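You operate a simulated robot arm through the tools that you are given. There is no shell and no other tool. Be economical: measure what you need, move in short steps, check, and stop when the job is done.

You are at the controls of a simulated robot arm. One attempt, no reset.

## Task
Take the roller and put it on top of the yellow tape roll on the top of the assembly bench.

Only the result counts: the job must be done as asked and must still hold three seconds after the hand-in. Knocking over, shifting, dropping, spilling or breaking anything else fails it.

## Robot
A 6-joint arm with a two-finger parallel gripper, fixed in place. Base frame: the origin is at the foot of the arm, x ahead of it, y to its left, z up; the work surface is at about z = 0. Lengths are in cm, angles in degrees, forces in N, time in s.
With the tool pointing down near the work surface it reaches from about 14 to 58 cm from the base axis. Its first joint turns from -66.0 to 66.0 degrees. Payload 2.1 kg.
The tool frame sits at the grasp point between the pads (the TCP): z along the fingers, y along the line on which they close. The tips reach 3 cm beyond it. Largest opening 9.4 cm; finger width 2.8, thickness 1; the body of the gripper, 5 by 9.6 cm, starts 5.5 cm behind the TCP.
Orientation is that of the tool frame in the base frame, as a unit quaternion [x, y, z, w]. With the fingers straight down and closing along the base's y, the tool's x points along the base's -x, its y along +y and its z along -z.

## Interface
- The arm moves only by the tool arm_command. Its argument "motion" is a list of rows, each a list of 2 entries, a list of its own where there are three numbers: the shift along the tool's x, y, z in units of 30 mm (1.0 is 30 mm), then the turn, a rotation vector about the tool's x, y, z in units of 6 degrees (1.0 is 6 degrees). In form: [[[dx, dy, dz], [wx, wy, wz]], ...]. A call has 1 to 20 rows; each row shifts and turns the commanded pose from where the row before left it, along the tool's axes as they then stand. "jaw" is the closure, from 0 (fully open) to 1 (shut), set as the call begins (left out, the last holds). A call with a number of a shift or a turn outside -1 to 1 is refused whole. Rows are played at 5 a second. More than 5 cm and 8.6 degrees between two rows, or a gripper value outside its range, and nothing of the call is played. A pose out of reach is approached as far as the arm can. The call stops where the force on the tool passes 40 N (or 10 N more than at its start, if that is more) or the arm is blocked; 0.2 s more then pass. Each finger travels about 7.2 cm/s and halts on what it meets, pressing with about 20 N; the grip force reading is that of the motor and also rises with nothing between the fingers. The clock runs only during rows and for 0.2 s after the last one: add rows that do not move to give the fingers time. It gives the time, the measured TCP pose, the force on the tool (base axes), the opening and the grip force at its end, in the units of the frame above (readings bear some noise), and new pictures: "show" is both (left out), scene, wrist or none.
- Cameras (640 x 400 px; columns grow to the right, rows downward): "scene" is fixed at [5.08, -37.63, 48.19]; the picture's right is [0.72, -0.69, 0.00], its down [-0.34, -0.36, -0.87] and it looks along [0.60, 0.63, -0.49] (base axes); focal length 299 px, centre (320, 200). "wrist" rides on the gripper at [7.6, 1.4, -10.2] in the tool frame; the picture's right is [-0.18, 0.98, 0.00], its down [-0.75, -0.14, -0.64] and it looks along [-0.63, -0.12, 0.77] (tool axes); focal length 243 px, centre (320, 200). There is no depth. A picture from a camera that has moved, and an enlarged one, comes with that camera's place and axes in the base frame and with its lens. The place of the scene camera against the robot may be out by one fixed shift of up to 2.5 cm in any direction.
- inspect(camera, box): a new picture of the part [left, top, right, bottom] of that camera's present view, enlarged. It takes no simulated time.
- close_job(): hands the job in; it is judged then, once.

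Work in short steps. Places have to be worked out from the pictures, the camera data and where the tool is seen: move nearer, look again, correct. Check each grasp and each placing, and mend what went wrong. You have 90 turns and 170 pictures in all, those below and enlarged ones among them. Open the gripper and draw the arm clear of the work before you hand the job in, unless the task says otherwise; then end with one line.

The tools are called after "Request:" by a JSON object that holds its "name" and its "arguments". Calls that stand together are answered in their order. arm_command: Moves the arm, as the interface text tells. Its arguments: {"type":"object","properties":{"motion":{"type":"array","items":{"type":"array"}},"jaw":{"type":"number"},"show":{"type":"string","enum":["both","scene","wrist","none"]}},"required":["motion"]} The other tools are called the same way: inspect (camera, box) takes an enlarged picture of a part of a camera's view; close_job () hands the job in.

At the start:

```text
time: 0.0
tcp_pos: [34.13, -11.52, 32.62]
ee_rot: [0.0, 1.0, 0.0, 0.0]
contact_force: [-0.1, 0.3, -1.0]
opening: 9.39
grasp_force: 0.0
```

scene: 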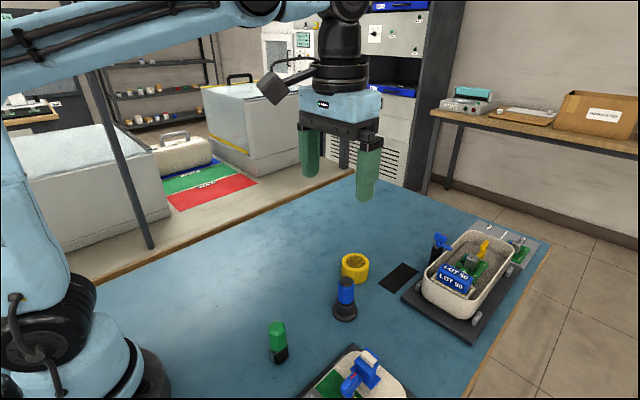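
wrist: 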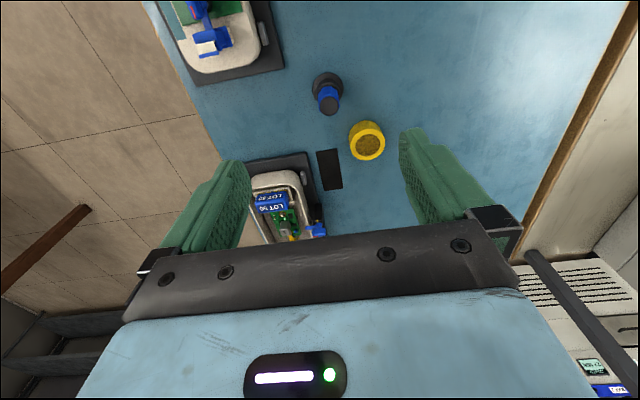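

I'll enlarge the views to identify the roller, which I can't yet pick out among the objects.

Request:
{"name": "inspect", "arguments": {"camera": "scene", "box": [240, 240, 430, 400]}}

Request:
{"name": "inspect", "arguments": {"camera": "scene", "box": [390, 210, 550, 340]}}

Request:
{"name": "inspect", "arguments": {"camera": "wrist", "box": [150, 0, 420, 250]}}

```text
2.50 times, centred on (335, 320) of scene
camera zoom: at [5.08, -37.63, 48.19], right [0.72, -0.69, 0.0], down [-0.34, -0.36, -0.87], along [0.6, 0.63, -0.49], focal length 748 px, centre (282, -100)
```

zoom: 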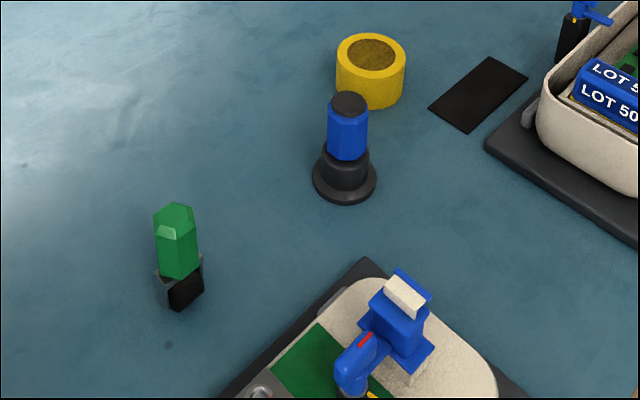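

```text
3.08 times, centred on (470, 275) of scene
camera zoom: at [5.08, -37.63, 48.19], right [0.72, -0.69, 0.0], down [-0.34, -0.36, -0.87], along [0.6, 0.63, -0.49], focal length 920 px, centre (-142, -31)
```

zoom: 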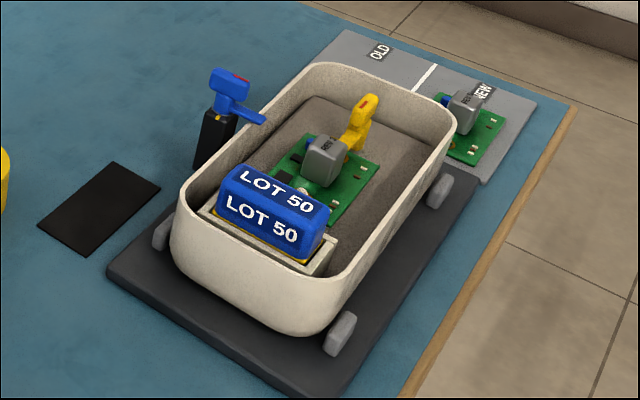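

```text
1.60 times, centred on (285, 125) of wrist
camera zoom: at [26.43, -10.07, 42.98], right [0.18, 0.98, 0.0], down [0.75, -0.14, 0.64], along [0.63, -0.12, -0.77], focal length 388 px, centre (376, 320)
```

zoom: 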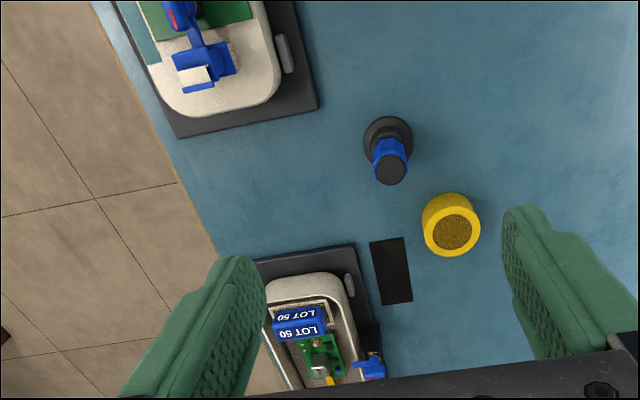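

The tools in the near tray are cut off in both views. I'll move the arm back, well above everything, to look down into that tray.

Request:
{"name": "arm_command", "arguments": {"motion": [[[1, -0.5, 0], [0, 0, 0]], [[1, -0.5, 0], [0, 0, 0]], [[1, -0.5, 0], [0, 0, 0]], [[1, -0.5, 0], [0, 0, 0]], [[0, 0, 0], [0, 0, 0]]]}}

```text
time: 1.2
tcp_pos: [22.18, -17.49, 32.81]
ee_rot: [0.0, 1.0, -0.001, 0.0]
contact_force: [0.2, 0.2, 0.5]
opening: 9.39
grasp_force: 0.1
camera wrist: at [14.35, -16.13, 43.03], right [0.18, 0.98, 0.0], down [0.75, -0.14, 0.64], along [0.63, -0.12, -0.77], focal length 243 px, centre (320, 200)
```

scene: 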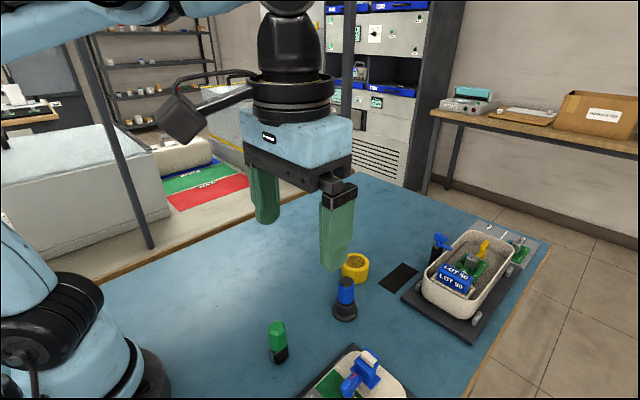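
wrist: 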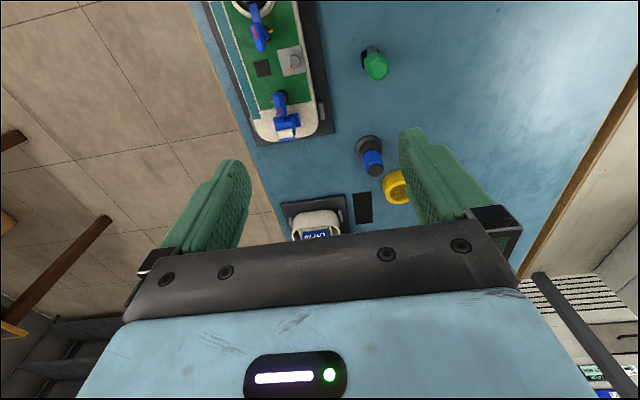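

Request:
{"name": "inspect", "arguments": {"camera": "wrist", "box": [200, 0, 420, 145]}}

Request:
{"name": "inspect", "arguments": {"camera": "scene", "box": [300, 330, 420, 400]}}

```text
2.76 times, centred on (310, 72) of wrist
camera zoom: at [14.35, -16.13, 43.03], right [0.18, 0.98, 0.0], down [0.75, -0.14, 0.64], along [0.63, -0.12, -0.77], focal length 669 px, centre (348, 552)
```

zoom: 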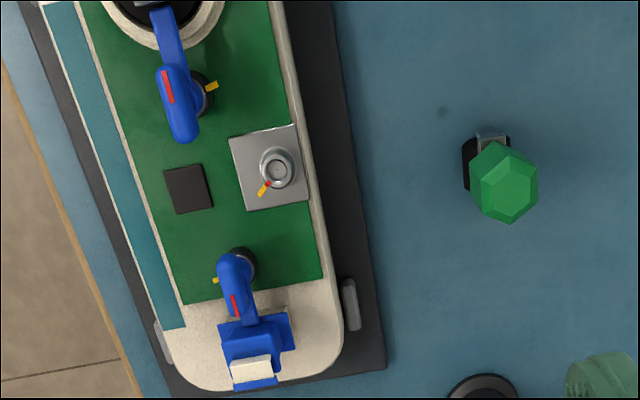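

```text
5.33 times, centred on (360, 365) of scene
camera zoom: at [5.07, -37.63, 48.19], right [0.72, -0.69, 0.0], down [-0.34, -0.36, -0.87], along [0.6, 0.63, -0.49], focal length 1595 px, centre (107, -680)
```

zoom: 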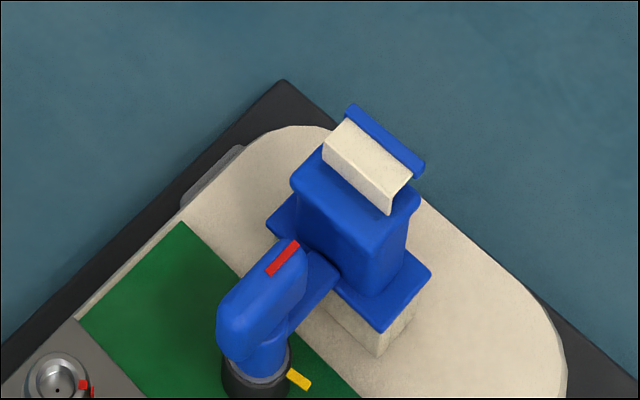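

The green-handled item appears to be a hand roller standing upright, with a grey fork and a black wheel, at about (23, -10). I'll move above it for a closer look.

Request:
{"name": "arm_command", "arguments": {"motion": [[[0, 0.85, 0], [0, 0, 0]], [[0, 0.85, 0], [0, 0, 0]], [[0, 0.8, 0], [0, 0, 0]], [[0, 0, 1], [0, 0, 0]], [[0, 0, 1], [0, 0, 0]], [[0, 0, 1], [0, 0, 0]], [[0, 0, 1], [0, 0, 0]], [[0, 0, 0], [0, 0, 0]]]}}

```text
time: 3.0
tcp_pos: [22.19, -10.0, 20.85]
ee_rot: [0.0, 1.0, 0.0, 0.0]
contact_force: [0.5, 0.8, -0.1]
opening: 9.42
grasp_force: 0.0
camera wrist: at [14.38, -8.57, 31.01], right [0.18, 0.98, 0.0], down [0.75, -0.14, 0.64], along [0.63, -0.12, -0.77], focal length 243 px, centre (320, 200)
```

scene: 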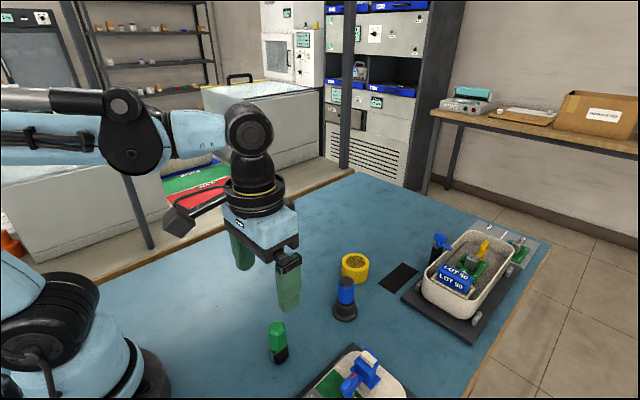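
wrist: 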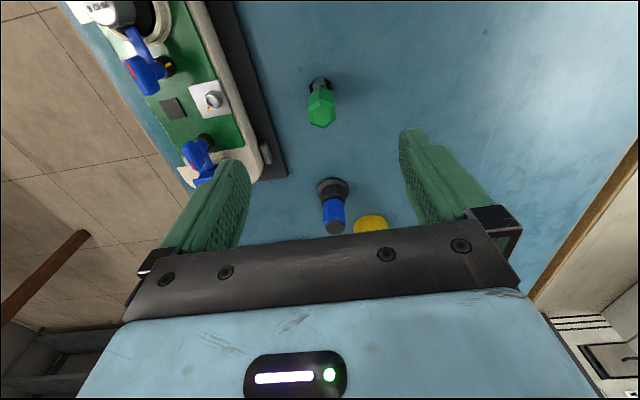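

Request:
{"name": "inspect", "arguments": {"camera": "wrist", "box": [280, 60, 380, 140]}}

Request:
{"name": "inspect", "arguments": {"camera": "scene", "box": [240, 300, 320, 380]}}

Request:
{"name": "inspect", "arguments": {"camera": "wrist", "box": [60, 0, 300, 200]}}

Request:
{"name": "inspect", "arguments": {"camera": "scene", "box": [320, 240, 420, 340]}}

```text
5.00 times, centred on (330, 100) of wrist
camera zoom: at [14.38, -8.57, 31.01], right [0.18, 0.98, 0.0], down [0.75, -0.14, 0.64], along [0.63, -0.12, -0.77], focal length 1213 px, centre (270, 700)
```

zoom: 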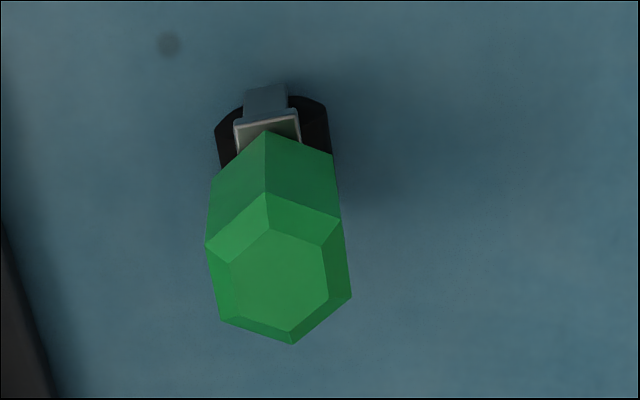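

```text
5.00 times, centred on (280, 340) of scene
camera zoom: at [5.07, -37.63, 48.19], right [0.72, -0.69, 0.0], down [-0.34, -0.36, -0.87], along [0.6, 0.63, -0.49], focal length 1496 px, centre (520, -500)
```

zoom: 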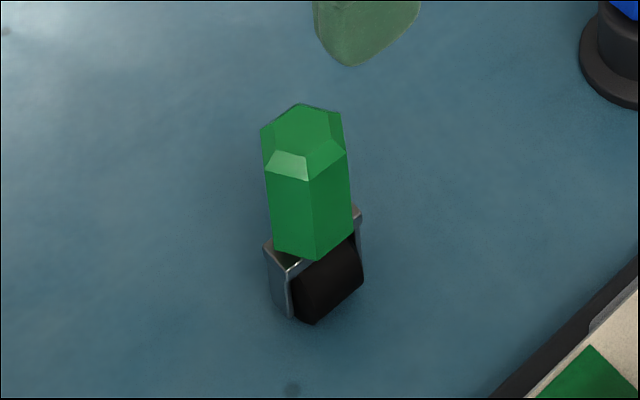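

```text
2.00 times, centred on (180, 100) of wrist
camera zoom: at [14.38, -8.57, 31.01], right [0.18, 0.98, 0.0], down [0.75, -0.14, 0.64], along [0.63, -0.12, -0.77], focal length 485 px, centre (600, 400)
```

zoom: 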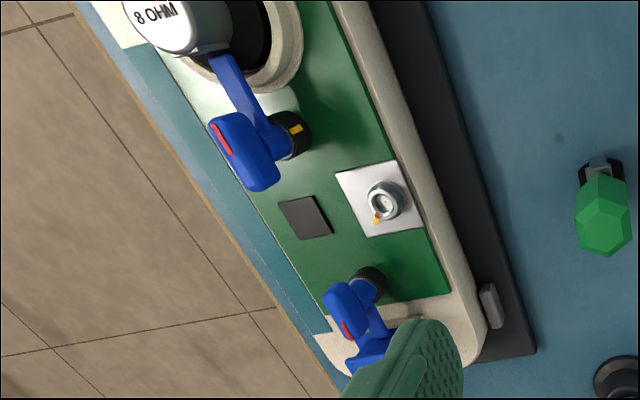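

```text
4.00 times, centred on (370, 290) of scene
camera zoom: at [5.07, -37.63, 48.19], right [0.72, -0.69, 0.0], down [-0.34, -0.36, -0.87], along [0.6, 0.63, -0.49], focal length 1196 px, centre (120, -160)
```

zoom: 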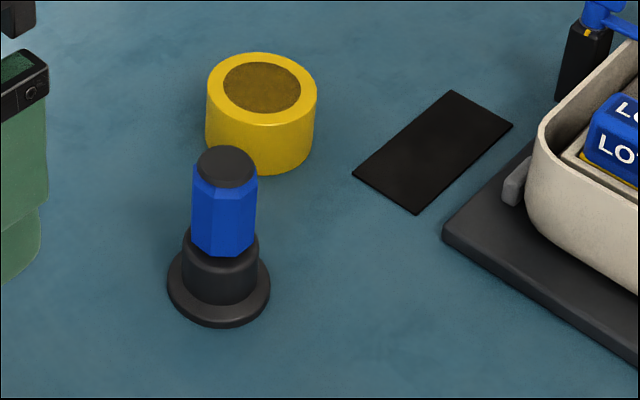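

The green item is the roller (fork plus black wheel). Its handle is centred near (22.7, -10.0), and the hex flats already face ±y. I'll partly close the jaw, lower to just above it and check alignment.

Request:
{"name": "arm_command", "arguments": {"motion": [[[-0.17, 0, 0.9], [0, 0, 0]], [[0, 0, 0.9], [0, 0, 0]], [[0, 0, 0.6], [0, 0, 0]], [[0, 0, 0], [0, 0, 0]]], "jaw": 0.3}}

```text
time: 4.0
tcp_pos: [22.59, -9.99, 13.6]
ee_rot: [0.0, 1.0, 0.0, 0.0]
contact_force: [0.2, -0.7, -0.3]
opening: 6.61
grasp_force: 0.1
camera wrist: at [14.89, -8.55, 23.79], right [0.18, 0.98, 0.0], down [0.75, -0.14, 0.64], along [0.63, -0.12, -0.77], focal length 243 px, centre (320, 200)
```

scene: 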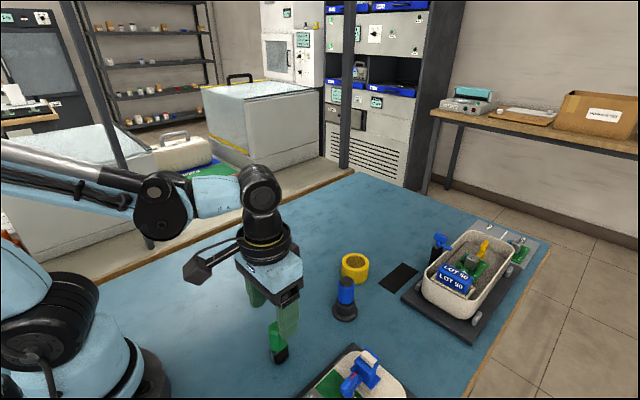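
wrist: 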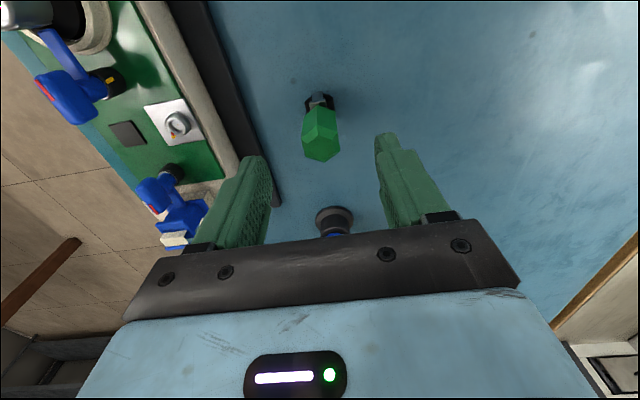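

The handle top resolves to (22.6, -10.0, 8.4) again, so it is centred between the fingers. I'll lower to z≈7.0, with the tips at 4, and close.

Request:
{"name": "arm_command", "arguments": {"motion": [[[0, 0, 0.8], [0, 0, 0]], [[0, 0, 0.8], [0, 0, 0]], [[0, 0, 0.55], [0, 0, 0]], [[0, 0, 0], [0, 0, 0]]]}}

Request:
{"name": "inspect", "arguments": {"camera": "wrist", "box": [220, 60, 440, 240]}}

```text
time: 5.0
tcp_pos: [22.74, -9.94, 7.05]
ee_rot: [-0.001, 1.0, 0.002, 0.0]
contact_force: [-0.1, -0.4, -0.9]
opening: 6.56
grasp_force: 0.0
camera wrist: at [14.92, -8.52, 17.35], right [0.18, 0.98, 0.0], down [0.75, -0.14, 0.64], along [0.63, -0.12, -0.77], focal length 243 px, centre (320, 200)
```

scene: 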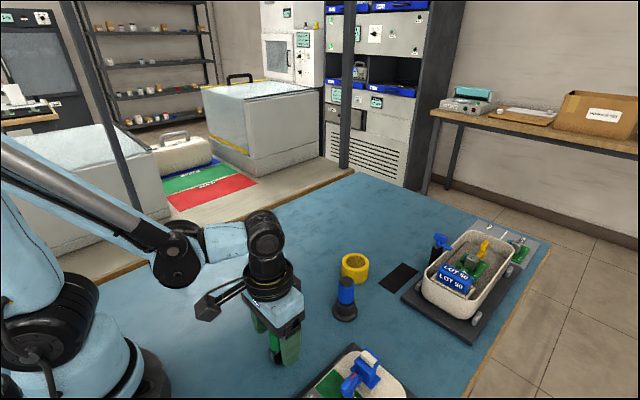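
wrist: 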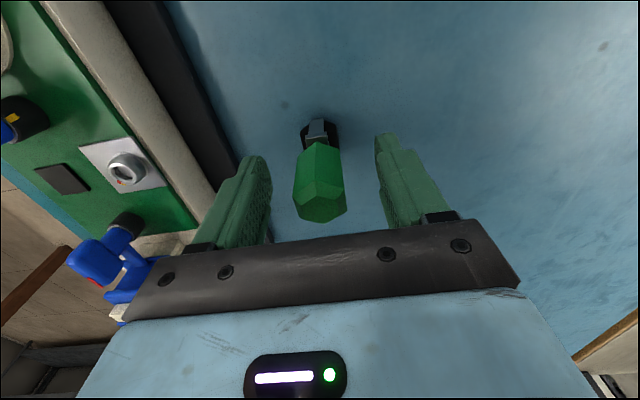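

```text
2.22 times, centred on (330, 150) of wrist
camera zoom: at [14.92, -8.52, 17.35], right [0.18, 0.98, 0.0], down [0.75, -0.14, 0.64], along [0.63, -0.12, -0.77], focal length 539 px, centre (298, 311)
```

zoom: 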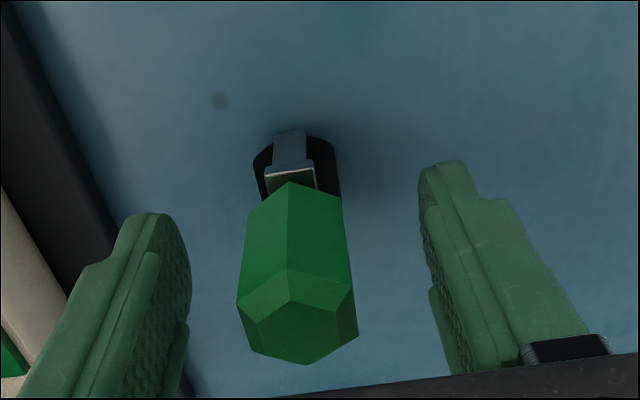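

The roller is centred between the fingers. Closing now.

Request:
{"name": "arm_command", "arguments": {"motion": [[[0, 0, 0], [0, 0, 0]], [[0, 0, 0], [0, 0, 0]], [[0, 0, 0], [0, 0, 0]], [[0, 0, 0], [0, 0, 0]], [[0, 0, 0], [0, 0, 0]]], "jaw": 1, "show": "wrist"}}

```text
time: 6.2
tcp_pos: [22.68, -10.05, 7.11]
ee_rot: [0.0, 1.0, 0.0, 0.0]
contact_force: [-0.1, 0.4, -0.4]
opening: 2.99
grasp_force: 19.8
camera wrist: at [14.92, -8.52, 17.37], right [0.18, 0.98, 0.0], down [0.75, -0.14, 0.64], along [0.63, -0.12, -0.77], focal length 243 px, centre (320, 200)
```

wrist: 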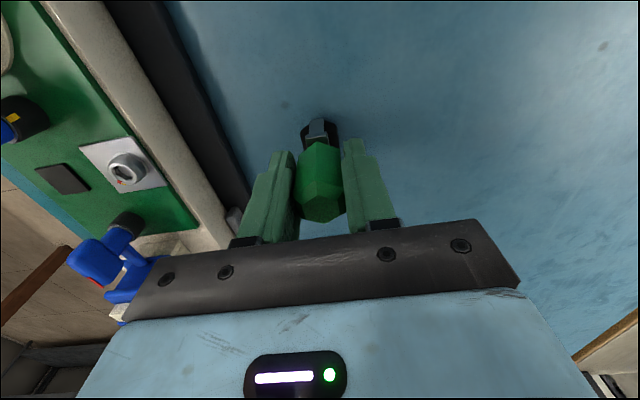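

The grip is holding at 2.99 cm and 20 N. I'll lift straight up, then move toward the tape roll at about (47.5, -5.3), stopping to the side for a clear view of it.

Request:
{"name": "arm_command", "arguments": {"motion": [[[0, 0, -0.5], [0, 0, 0]], [[0, 0, -0.8], [0, 0, 0]], [[0, 0, -0.9], [0, 0, 0]], [[0, 0, -0.9], [0, 0, 0]], [[0, 0, -0.9], [0, 0, 0]], [[0, 0, -1], [0, 0, 0]], [[0, 0, -1], [0, 0, 0]], [[-0.8, 0, 0], [0, 0, 0]], [[-0.9, -0.3, 0], [0, 0, 0]], [[-0.9, -0.4, 0], [0, 0, 0]], [[-0.9, -0.4, 0], [0, 0, 0]], [[-0.9, -0.3, 0], [0, 0, 0]], [[-0.6, 0, 0], [0, 0, 0]], [[0, 0, 0], [0, 0, 0]]]}}

```text
time: 9.2
tcp_pos: [37.55, -14.28, 24.97]
ee_rot: [-0.001, 1.0, 0.0, 0.0]
contact_force: [0.0, -0.3, -0.8]
opening: 2.97
grasp_force: 19.9
camera wrist: at [29.92, -12.76, 35.34], right [0.18, 0.98, 0.0], down [0.75, -0.14, 0.64], along [0.63, -0.12, -0.77], focal length 243 px, centre (320, 200)
```

scene: 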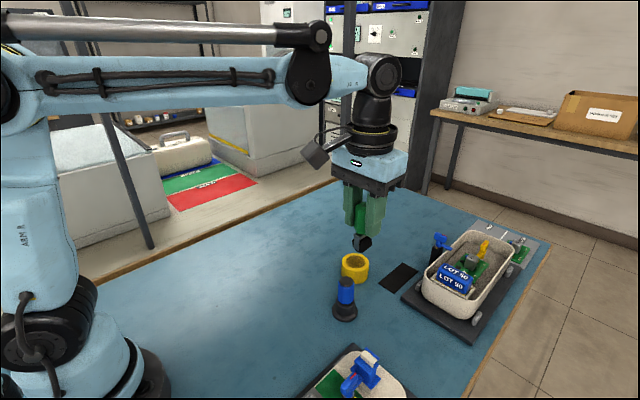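
wrist: 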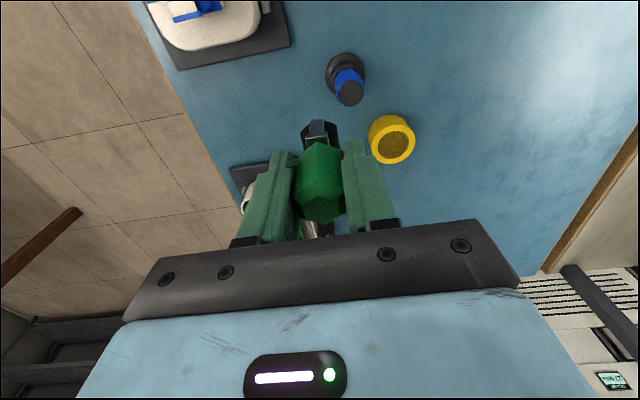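

Request:
{"name": "inspect", "arguments": {"camera": "wrist", "box": [350, 100, 430, 180]}}

Request:
{"name": "inspect", "arguments": {"camera": "scene", "box": [320, 200, 420, 300]}}

Request:
{"name": "inspect", "arguments": {"camera": "wrist", "box": [280, 100, 360, 180]}}

```text
5.00 times, centred on (390, 140) of wrist
camera zoom: at [29.92, -12.76, 35.34], right [0.18, 0.98, 0.0], down [0.75, -0.14, 0.64], along [0.63, -0.12, -0.77], focal length 1213 px, centre (-30, 500)
```

zoom: 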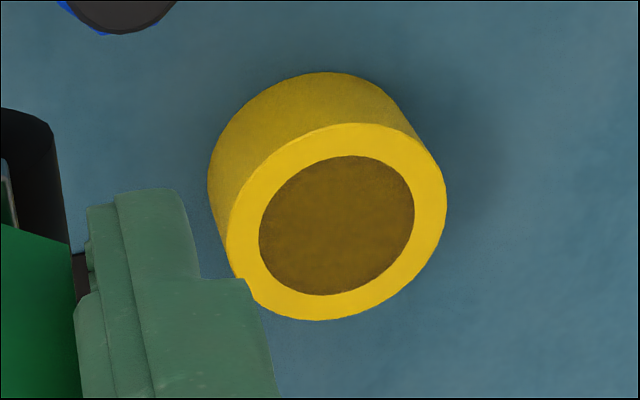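

```text
4.00 times, centred on (370, 250) of scene
camera zoom: at [5.08, -37.63, 48.19], right [0.72, -0.69, 0.0], down [-0.34, -0.36, -0.87], along [0.6, 0.63, -0.49], focal length 1196 px, centre (120, 0)
```

zoom: 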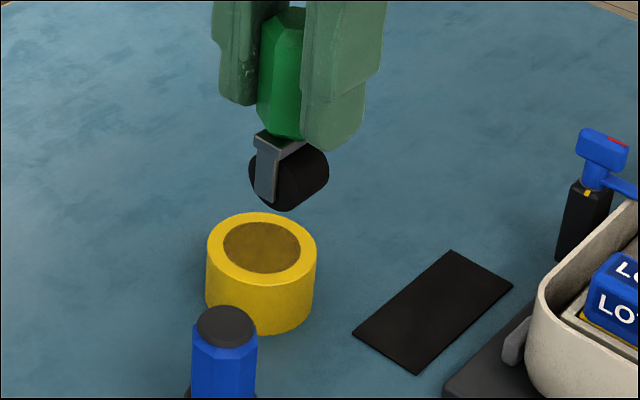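

```text
5.00 times, centred on (320, 140) of wrist
camera zoom: at [29.92, -12.76, 35.34], right [0.18, 0.98, 0.0], down [0.75, -0.14, 0.64], along [0.63, -0.12, -0.77], focal length 1213 px, centre (320, 500)
```

zoom: 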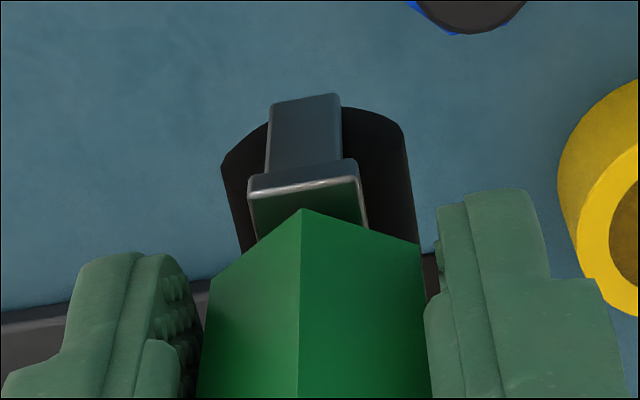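

The tape top is at about (47.9, -5.35), roughly 3.3 cm high and 6 cm across, with a filled-looking core flush with the rim. I'll move over it and come down to a hover.

Request:
{"name": "arm_command", "arguments": {"motion": [[[-0.9, 0.75, 0], [0, 0, 0]], [[-0.9, 0.75, 0], [0, 0, 0]], [[-0.9, 0.75, 0], [0, 0, 0]], [[-0.75, 0.73, 0], [0, 0, 0]], [[0, 0, 0.9], [0, 0, 0]], [[0, 0, 0.9], [0, 0, 0]], [[0, 0, 0.9], [0, 0, 0]], [[0, 0, 0.9], [0, 0, 0]], [[0, 0, 0], [0, 0, 0]]]}}

Request:
{"name": "inspect", "arguments": {"camera": "scene", "box": [320, 200, 420, 300]}}

Request:
{"name": "inspect", "arguments": {"camera": "wrist", "box": [270, 80, 390, 200]}}

```text
time: 11.2
tcp_pos: [48.02, -5.31, 14.18]
ee_rot: [0.001, 1.0, 0.001, 0.001]
contact_force: [1.2, 0.0, -0.6]
opening: 2.95
grasp_force: 19.8
camera wrist: at [40.3, -3.91, 24.47], right [0.18, 0.98, 0.0], down [0.75, -0.14, 0.64], along [0.63, -0.12, -0.77], focal length 243 px, centre (320, 200)
```

scene: 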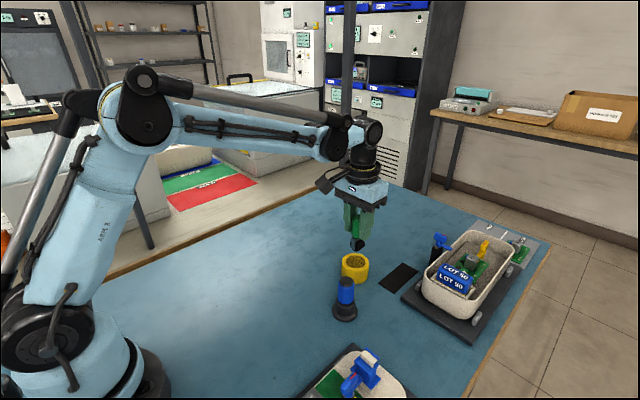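
wrist: 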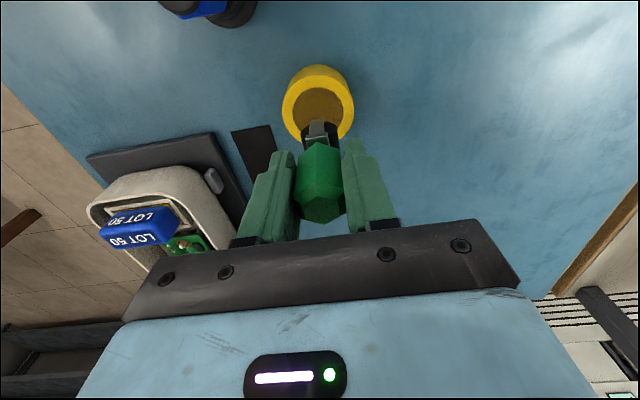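

```text
4.00 times, centred on (370, 250) of scene
camera zoom: at [5.08, -37.63, 48.19], right [0.72, -0.69, 0.0], down [-0.34, -0.36, -0.87], along [0.6, 0.63, -0.49], focal length 1196 px, centre (120, 0)
```

zoom: 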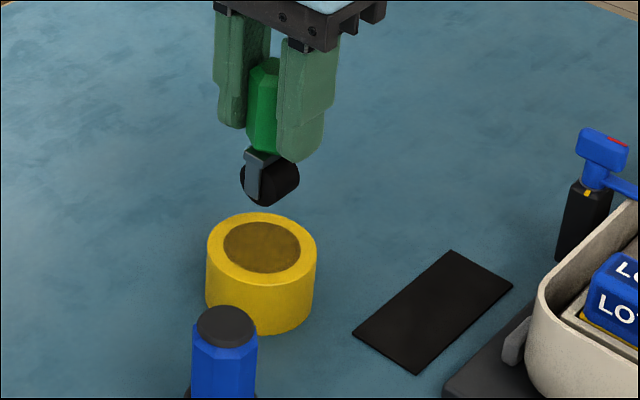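

```text
3.33 times, centred on (330, 140) of wrist
camera zoom: at [40.3, -3.91, 24.47], right [0.18, 0.98, 0.0], down [0.75, -0.14, 0.64], along [0.63, -0.12, -0.77], focal length 809 px, centre (287, 400)
```

zoom: 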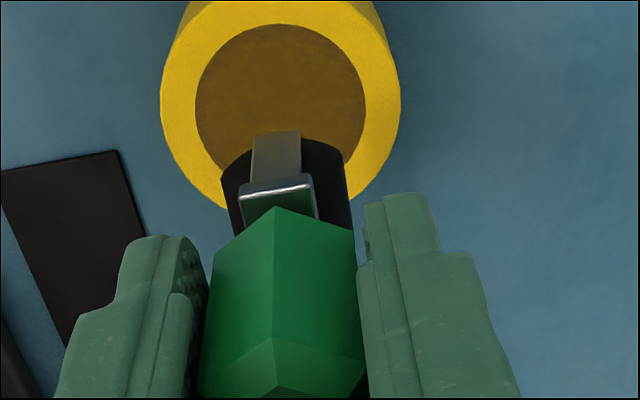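

The tape recomputes to about (47.8, -5.5), so I'm nearly centred. I'll trim slightly and lower to just above contact.

Request:
{"name": "arm_command", "arguments": {"motion": [[[0.05, -0.05, 0.5], [0, 0, 0]], [[0, 0, 0.4], [0, 0, 0]], [[0, 0, 0.1], [0, 0, 0]], [[0, 0, 0], [0, 0, 0]]]}}

Request:
{"name": "inspect", "arguments": {"camera": "scene", "box": [325, 220, 405, 300]}}

```text
time: 12.2
tcp_pos: [47.89, -5.49, 11.13]
ee_rot: [0.001, 1.0, 0.0, 0.0]
contact_force: [-0.5, -0.2, -1.2]
opening: 2.99
grasp_force: 20.0
camera wrist: at [40.15, -4.03, 21.53], right [0.18, 0.98, 0.0], down [0.75, -0.14, 0.64], along [0.63, -0.12, -0.77], focal length 243 px, centre (320, 200)
```

scene: 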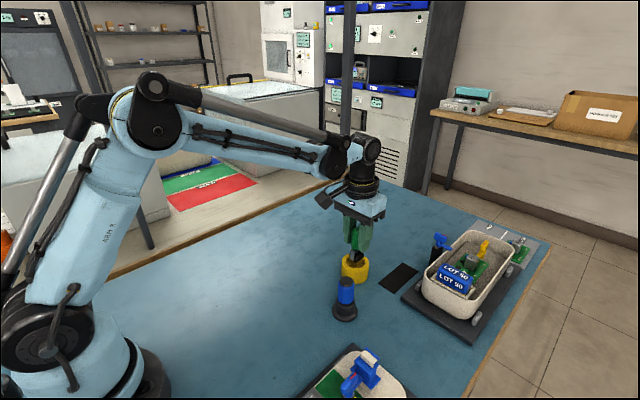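
wrist: 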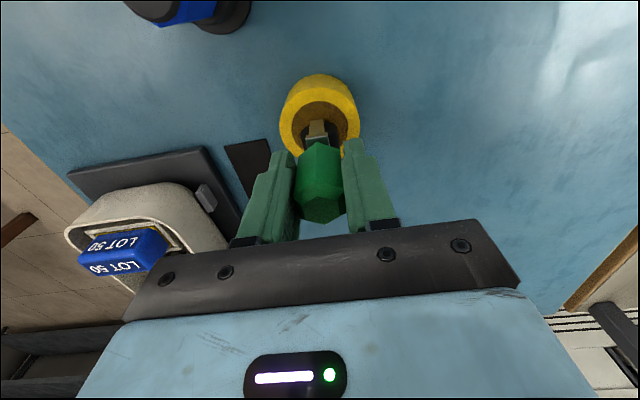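

```text
5.00 times, centred on (365, 260) of scene
camera zoom: at [5.08, -37.63, 48.19], right [0.72, -0.69, 0.0], down [-0.34, -0.36, -0.87], along [0.6, 0.63, -0.49], focal length 1496 px, centre (95, -100)
```

zoom: 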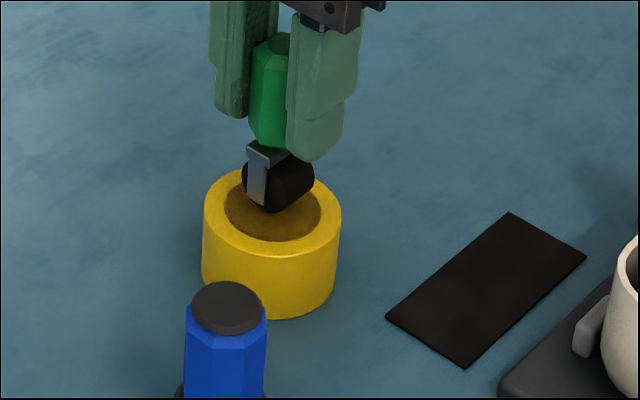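

No contact yet, and the wheel is over the tape's centre. I'll lower in small steps, watching the force.

Request:
{"name": "arm_command", "arguments": {"motion": [[[0, 0, 0.1], [0, 0, 0]], [[0, 0, 0], [0, 0, 0]]], "show": "none"}}

Request:
{"name": "arm_command", "arguments": {"motion": [[[0, 0, 0.06], [0, 0, 0]], [[0, 0, 0], [0, 0, 0]]], "show": "none"}}

Request:
{"name": "arm_command", "arguments": {"motion": [[[0, 0, 0.06], [0, 0, 0]], [[0, 0, 0], [0, 0, 0]]], "show": "scene"}}

```text
time: 12.8
tcp_pos: [47.96, -5.48, 10.95]
ee_rot: [0.0, 1.0, 0.0, -0.001]
contact_force: [-0.1, 0.3, -0.6]
opening: 2.95
grasp_force: 20.1
```

```text
time: 13.4
tcp_pos: [47.97, -5.43, 10.77]
ee_rot: [0.0, 1.0, 0.001, 0.0]
contact_force: [-0.9, 0.0, 14.3]
opening: 2.96
grasp_force: 19.8
```

```text
time: 14.0
tcp_pos: [47.84, -5.54, 10.57]
ee_rot: [0.0, 1.0, 0.0, 0.0]
contact_force: [2.3, -0.4, 15.5]
opening: 2.98
grasp_force: 19.9
```

scene: 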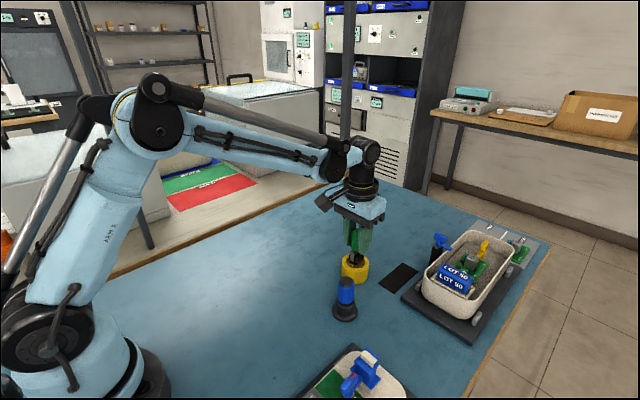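

Contact came at about z = 10.8, so the tape is about 3.7 cm high, and the force is 15 N. I'll ease up a millimetre to unload and look before releasing.

Request:
{"name": "arm_command", "arguments": {"motion": [[[0, 0, -0.03], [0, 0, 0]], [[0, 0, 0], [0, 0, 0]]]}}

Request:
{"name": "inspect", "arguments": {"camera": "scene", "box": [325, 220, 405, 300]}}

Request:
{"name": "inspect", "arguments": {"camera": "wrist", "box": [270, 60, 390, 180]}}

```text
time: 14.6
tcp_pos: [47.87, -5.47, 10.72]
ee_rot: [0.0, 1.0, 0.0, 0.0]
contact_force: [0.2, 0.7, -0.7]
opening: 2.96
grasp_force: 20.0
camera wrist: at [40.14, -3.98, 20.97], right [0.18, 0.98, 0.0], down [0.75, -0.14, 0.64], along [0.63, -0.12, -0.77], focal length 243 px, centre (320, 200)
```

scene: 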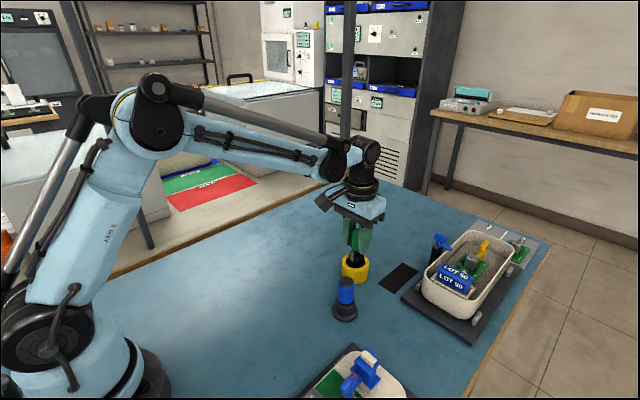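
wrist: 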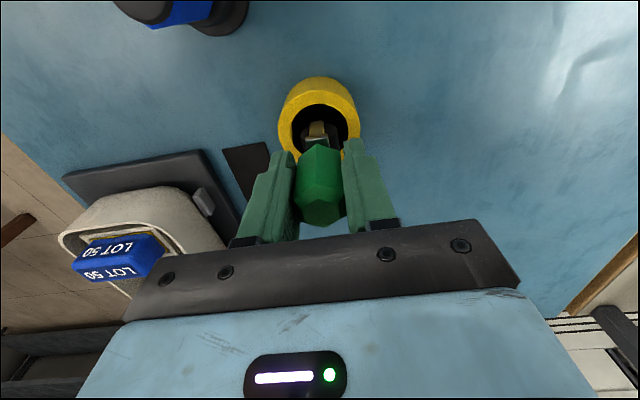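

```text
5.00 times, centred on (365, 260) of scene
camera zoom: at [5.08, -37.63, 48.19], right [0.72, -0.69, 0.0], down [-0.34, -0.36, -0.87], along [0.6, 0.63, -0.49], focal length 1496 px, centre (95, -100)
```

zoom: 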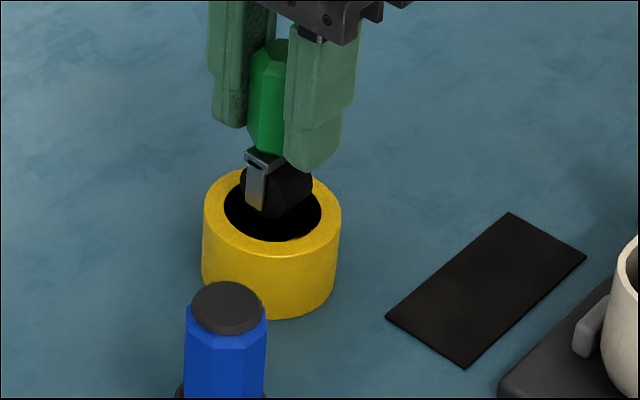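

```text
3.33 times, centred on (330, 120) of wrist
camera zoom: at [40.14, -3.98, 20.97], right [0.18, 0.98, 0.0], down [0.75, -0.14, 0.64], along [0.63, -0.12, -0.77], focal length 809 px, centre (287, 467)
```

zoom: 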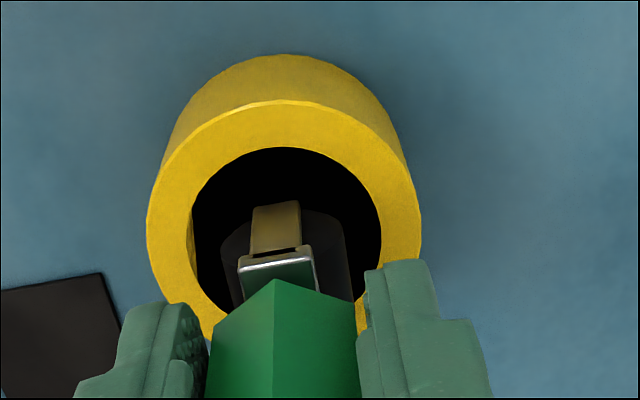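

The core of the tape roll has changed from brown to black, with some inner wall showing. I need to understand this before releasing, so I'll lift a few centimetres and look.

Request:
{"name": "arm_command", "arguments": {"motion": [[[0, 0, -0.5], [0, 0, 0]], [[0, 0, -0.8], [0, 0, 0]], [[0, 0, -0.7], [0, 0, 0]], [[0.8, -0.6, 0], [0, 0, 0]], [[0.8, -0.6, 0], [0, 0, 0]], [[0, 0, 0], [0, 0, 0]]]}}

Request:
{"name": "inspect", "arguments": {"camera": "wrist", "box": [290, 90, 430, 210]}}

Request:
{"name": "inspect", "arguments": {"camera": "scene", "box": [325, 220, 405, 300]}}

```text
time: 16.0
tcp_pos: [42.97, -9.03, 16.66]
ee_rot: [0.0, 1.0, 0.001, 0.0]
contact_force: [-0.8, -0.3, -0.7]
opening: 2.96
grasp_force: 20.0
camera wrist: at [35.27, -7.57, 26.99], right [0.18, 0.98, 0.0], down [0.75, -0.14, 0.64], along [0.63, -0.12, -0.77], focal length 243 px, centre (320, 200)
```

scene: 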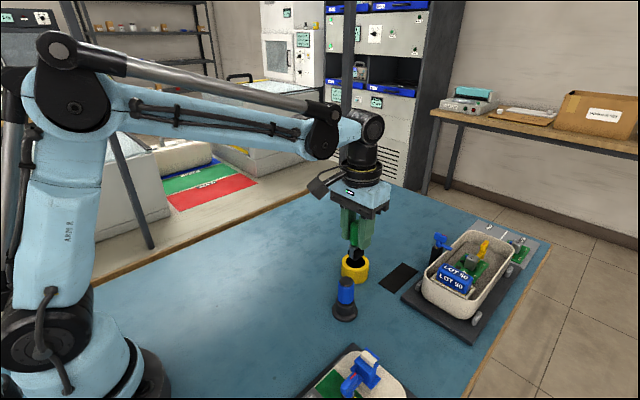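
wrist: 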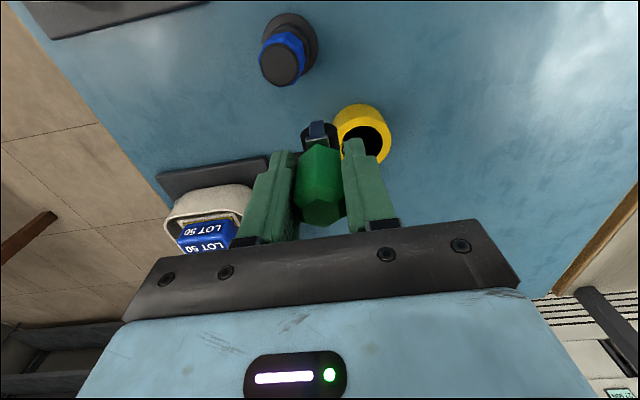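

```text
3.33 times, centred on (360, 150) of wrist
camera zoom: at [35.27, -7.57, 26.99], right [0.18, 0.98, 0.0], down [0.75, -0.14, 0.64], along [0.63, -0.12, -0.77], focal length 809 px, centre (187, 367)
```

zoom: 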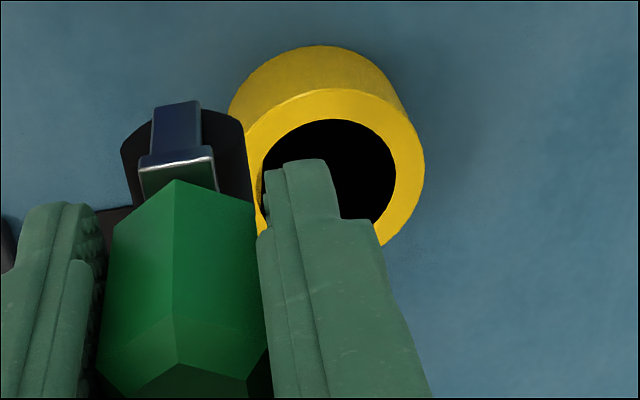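

```text
5.00 times, centred on (365, 260) of scene
camera zoom: at [5.07, -37.63, 48.19], right [0.72, -0.69, 0.0], down [-0.34, -0.36, -0.87], along [0.6, 0.63, -0.49], focal length 1496 px, centre (95, -100)
```

zoom: 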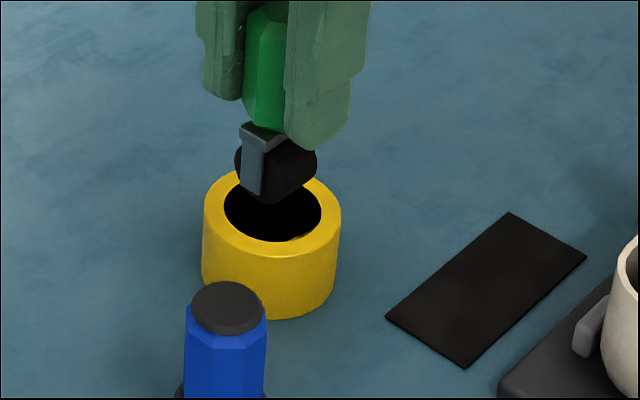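

The brown core surface is gone and the roll now looks like an open ring. I'll shift sideways so the camera can see into the bore unobstructed.

Request:
{"name": "arm_command", "arguments": {"motion": [[[0, 0.8, -0.5], [0, 0, 0]], [[0, 0.9, -0.5], [0, 0, 0]], [[-0.5, 0.9, 0], [0, 0, 0]], [[-0.5, 0.9, 0], [0, 0, 0]], [[0, 0, 0], [0, 0, 0]]]}}

Request:
{"name": "inspect", "arguments": {"camera": "wrist", "box": [200, 60, 320, 180]}}

Request:
{"name": "inspect", "arguments": {"camera": "scene", "box": [325, 220, 405, 300]}}

```text
time: 17.2
tcp_pos: [46.28, 1.54, 19.77]
ee_rot: [0.001, 1.0, 0.0, 0.001]
contact_force: [-0.2, -1.2, -1.5]
opening: 2.96
grasp_force: 19.2
camera wrist: at [38.4, 2.93, 30.02], right [0.19, 0.98, 0.0], down [0.75, -0.14, 0.64], along [0.63, -0.12, -0.77], focal length 243 px, centre (320, 200)
```

scene: 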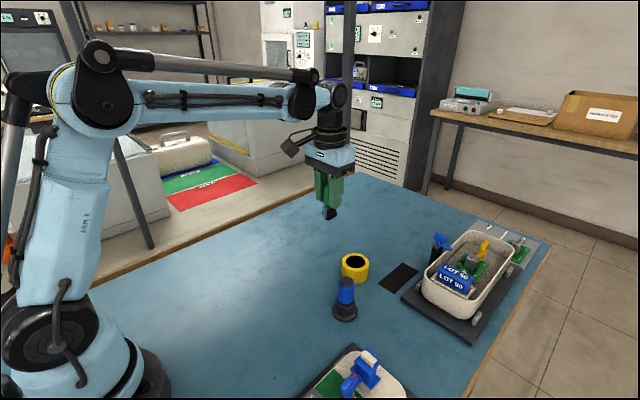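
wrist: 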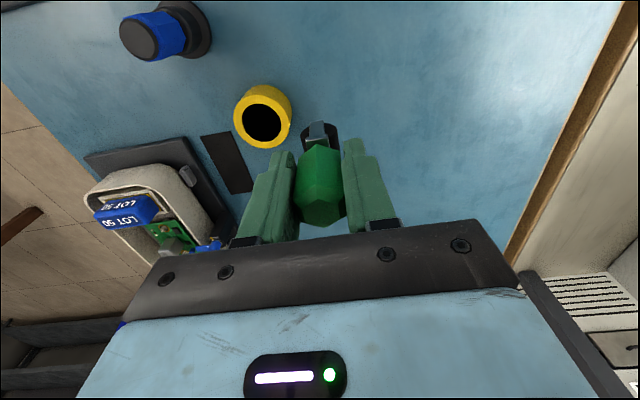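

```text
3.33 times, centred on (260, 120) of wrist
camera zoom: at [38.4, 2.93, 30.02], right [0.19, 0.98, 0.0], down [0.75, -0.14, 0.64], along [0.63, -0.12, -0.77], focal length 809 px, centre (520, 467)
```

zoom: 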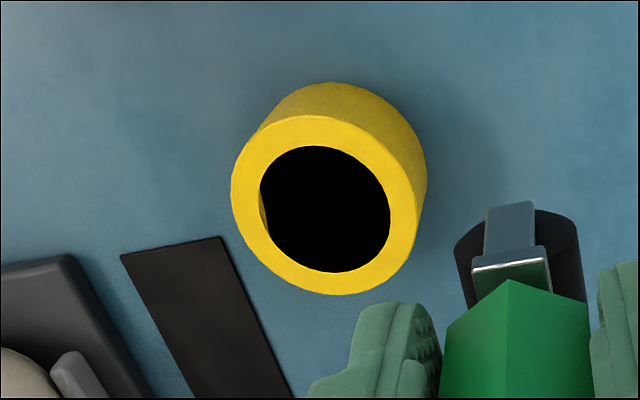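

```text
5.00 times, centred on (365, 260) of scene
camera zoom: at [5.08, -37.63, 48.19], right [0.72, -0.69, 0.0], down [-0.34, -0.36, -0.87], along [0.6, 0.63, -0.49], focal length 1496 px, centre (95, -100)
```

zoom: 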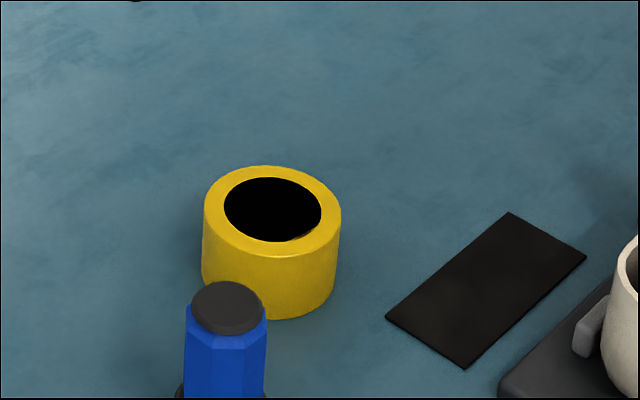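

I'll zoom in further on the bore to judge its depth.

Request:
{"name": "inspect", "arguments": {"camera": "wrist", "box": [228, 80, 298, 152]}}

Request:
{"name": "inspect", "arguments": {"camera": "scene", "box": [337, 247, 373, 287]}}

```text
5.56 times, centred on (263, 116) of wrist
camera zoom: at [38.4, 2.93, 30.02], right [0.19, 0.98, 0.0], down [0.75, -0.14, 0.64], along [0.63, -0.12, -0.77], focal length 1348 px, centre (637, 667)
```

zoom: 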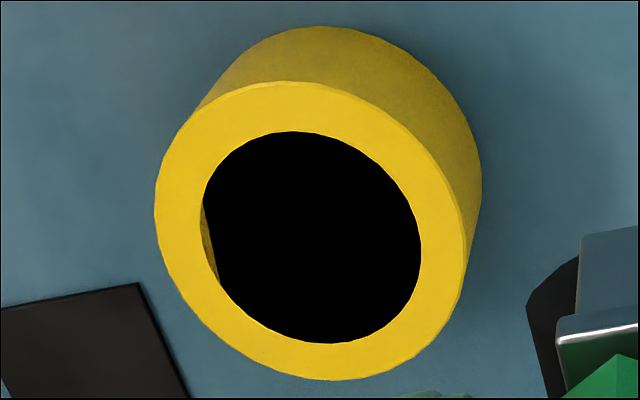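

```text
10.00 times, centred on (355, 267) of scene
camera zoom: at [5.08, -37.63, 48.19], right [0.72, -0.69, 0.0], down [-0.34, -0.36, -0.87], along [0.6, 0.63, -0.49], focal length 2991 px, centre (-30, -470)
```

zoom: 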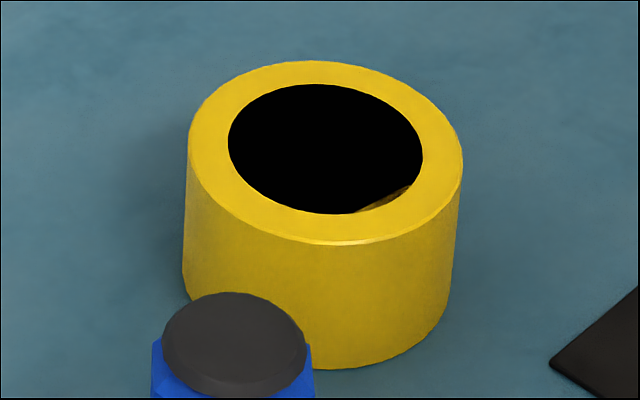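

Both views show the black disc at rim level, with a brown sliver on the -y side. The 15 N I felt at about z = 3.75 matches the rim height, and the roller slipped about 2 mm in the grip, so something solid carried the load. I'll go back over the centre and probe gently.

Request:
{"name": "arm_command", "arguments": {"motion": [[[-0.15, -0.8, 0], [0, 0, 0]], [[-0.15, -0.8, 0], [0, 0, 0]], [[-0.15, -0.75, 0], [0, 0, 0]], [[0, 0, 0.8], [0, 0, 0]], [[0, 0, 0.8], [0, 0, 0]], [[0, 0, 0.7], [0, 0, 0]], [[0, 0, 0.42], [0, 0, 0]], [[0, 0, 0], [0, 0, 0]]]}}

Request:
{"name": "inspect", "arguments": {"camera": "scene", "box": [330, 230, 390, 290]}}

Request:
{"name": "inspect", "arguments": {"camera": "wrist", "box": [270, 60, 370, 160]}}

```text
time: 19.0
tcp_pos: [47.39, -5.56, 11.51]
ee_rot: [0.0, 1.0, 0.0, 0.0]
contact_force: [-0.3, 0.9, -0.2]
opening: 2.97
grasp_force: 20.1
camera wrist: at [39.65, -4.12, 21.82], right [0.18, 0.98, 0.0], down [0.75, -0.14, 0.64], along [0.63, -0.12, -0.77], focal length 243 px, centre (320, 200)
```

scene: 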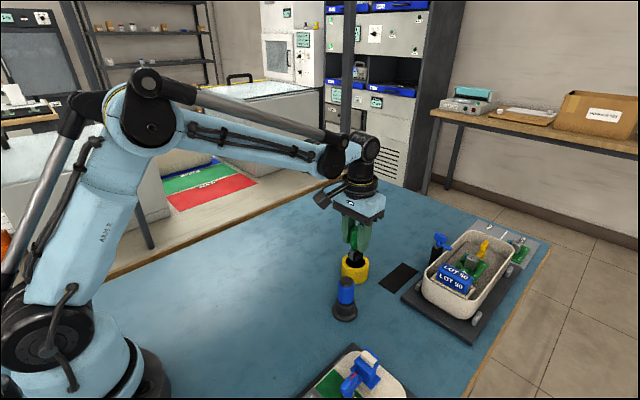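
wrist: 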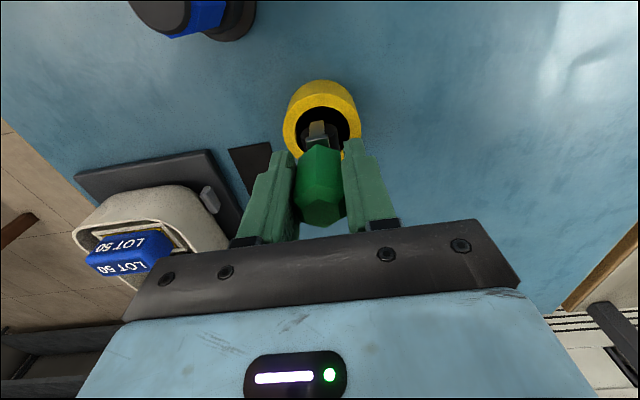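

```text
6.67 times, centred on (360, 260) of scene
camera zoom: at [5.08, -37.63, 48.19], right [0.72, -0.69, 0.0], down [-0.34, -0.36, -0.87], along [0.6, 0.63, -0.49], focal length 1994 px, centre (53, -200)
```

zoom: 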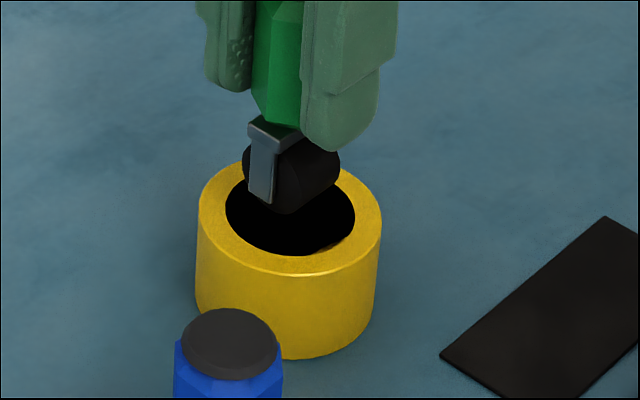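

```text
4.00 times, centred on (320, 110) of wrist
camera zoom: at [39.65, -4.12, 21.82], right [0.18, 0.98, 0.0], down [0.75, -0.14, 0.64], along [0.63, -0.12, -0.77], focal length 970 px, centre (320, 560)
```

zoom: 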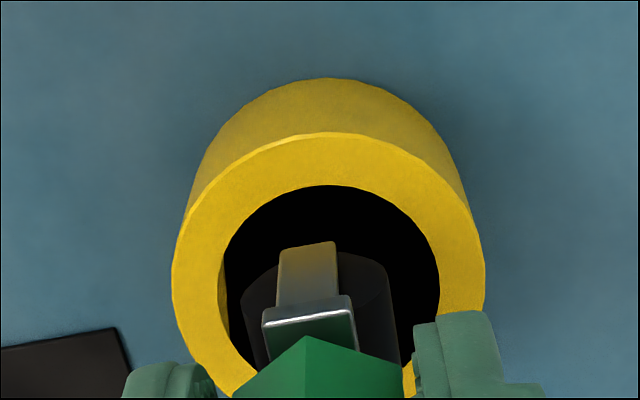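

The wheel sits within the bore outline from above. I'll shift slightly to centre it, then probe down in small steps; with the slip, I expect contact near z = 10.6 if the core is solid.

Request:
{"name": "arm_command", "arguments": {"motion": [[[-0.08, 0.04, 0.1], [0, 0, 0]], [[0, 0, 0.1], [0, 0, 0]], [[0, 0, 0], [0, 0, 0]]], "show": "none"}}

Request:
{"name": "arm_command", "arguments": {"motion": [[[0, 0, 0.04], [0, 0, 0]], [[0, 0, 0], [0, 0, 0]]], "show": "none"}}

Request:
{"name": "arm_command", "arguments": {"motion": [[[0, 0, 0.03], [0, 0, 0]], [[0, 0, 0], [0, 0, 0]]], "show": "none"}}

```text
time: 19.8
tcp_pos: [47.68, -5.53, 10.96]
ee_rot: [0.0, 1.0, 0.0, 0.001]
contact_force: [0.0, -0.1, -0.4]
opening: 2.97
grasp_force: 20.2
```

```text
time: 20.4
tcp_pos: [47.67, -5.48, 10.67]
ee_rot: [-0.001, 1.0, -0.001, 0.0]
contact_force: [0.2, 1.6, -0.5]
opening: 2.97
grasp_force: 19.3
```

```text
time: 21.0
tcp_pos: [47.73, -5.53, 10.7]
ee_rot: [0.001, 1.0, 0.001, 0.0]
contact_force: [-0.3, -0.7, -0.2]
opening: 2.97
grasp_force: 19.8
```

Request:
{"name": "arm_command", "arguments": {"motion": [[[0, 0, 0.03], [0, 0, 0]], [[0, 0, 0], [0, 0, 0]]], "show": "none"}}

```text
time: 21.6
tcp_pos: [47.74, -5.63, 10.7]
ee_rot: [0.001, 1.0, 0.0, 0.0]
contact_force: [-0.3, -0.2, 5.1]
opening: 2.98
grasp_force: 19.8
```

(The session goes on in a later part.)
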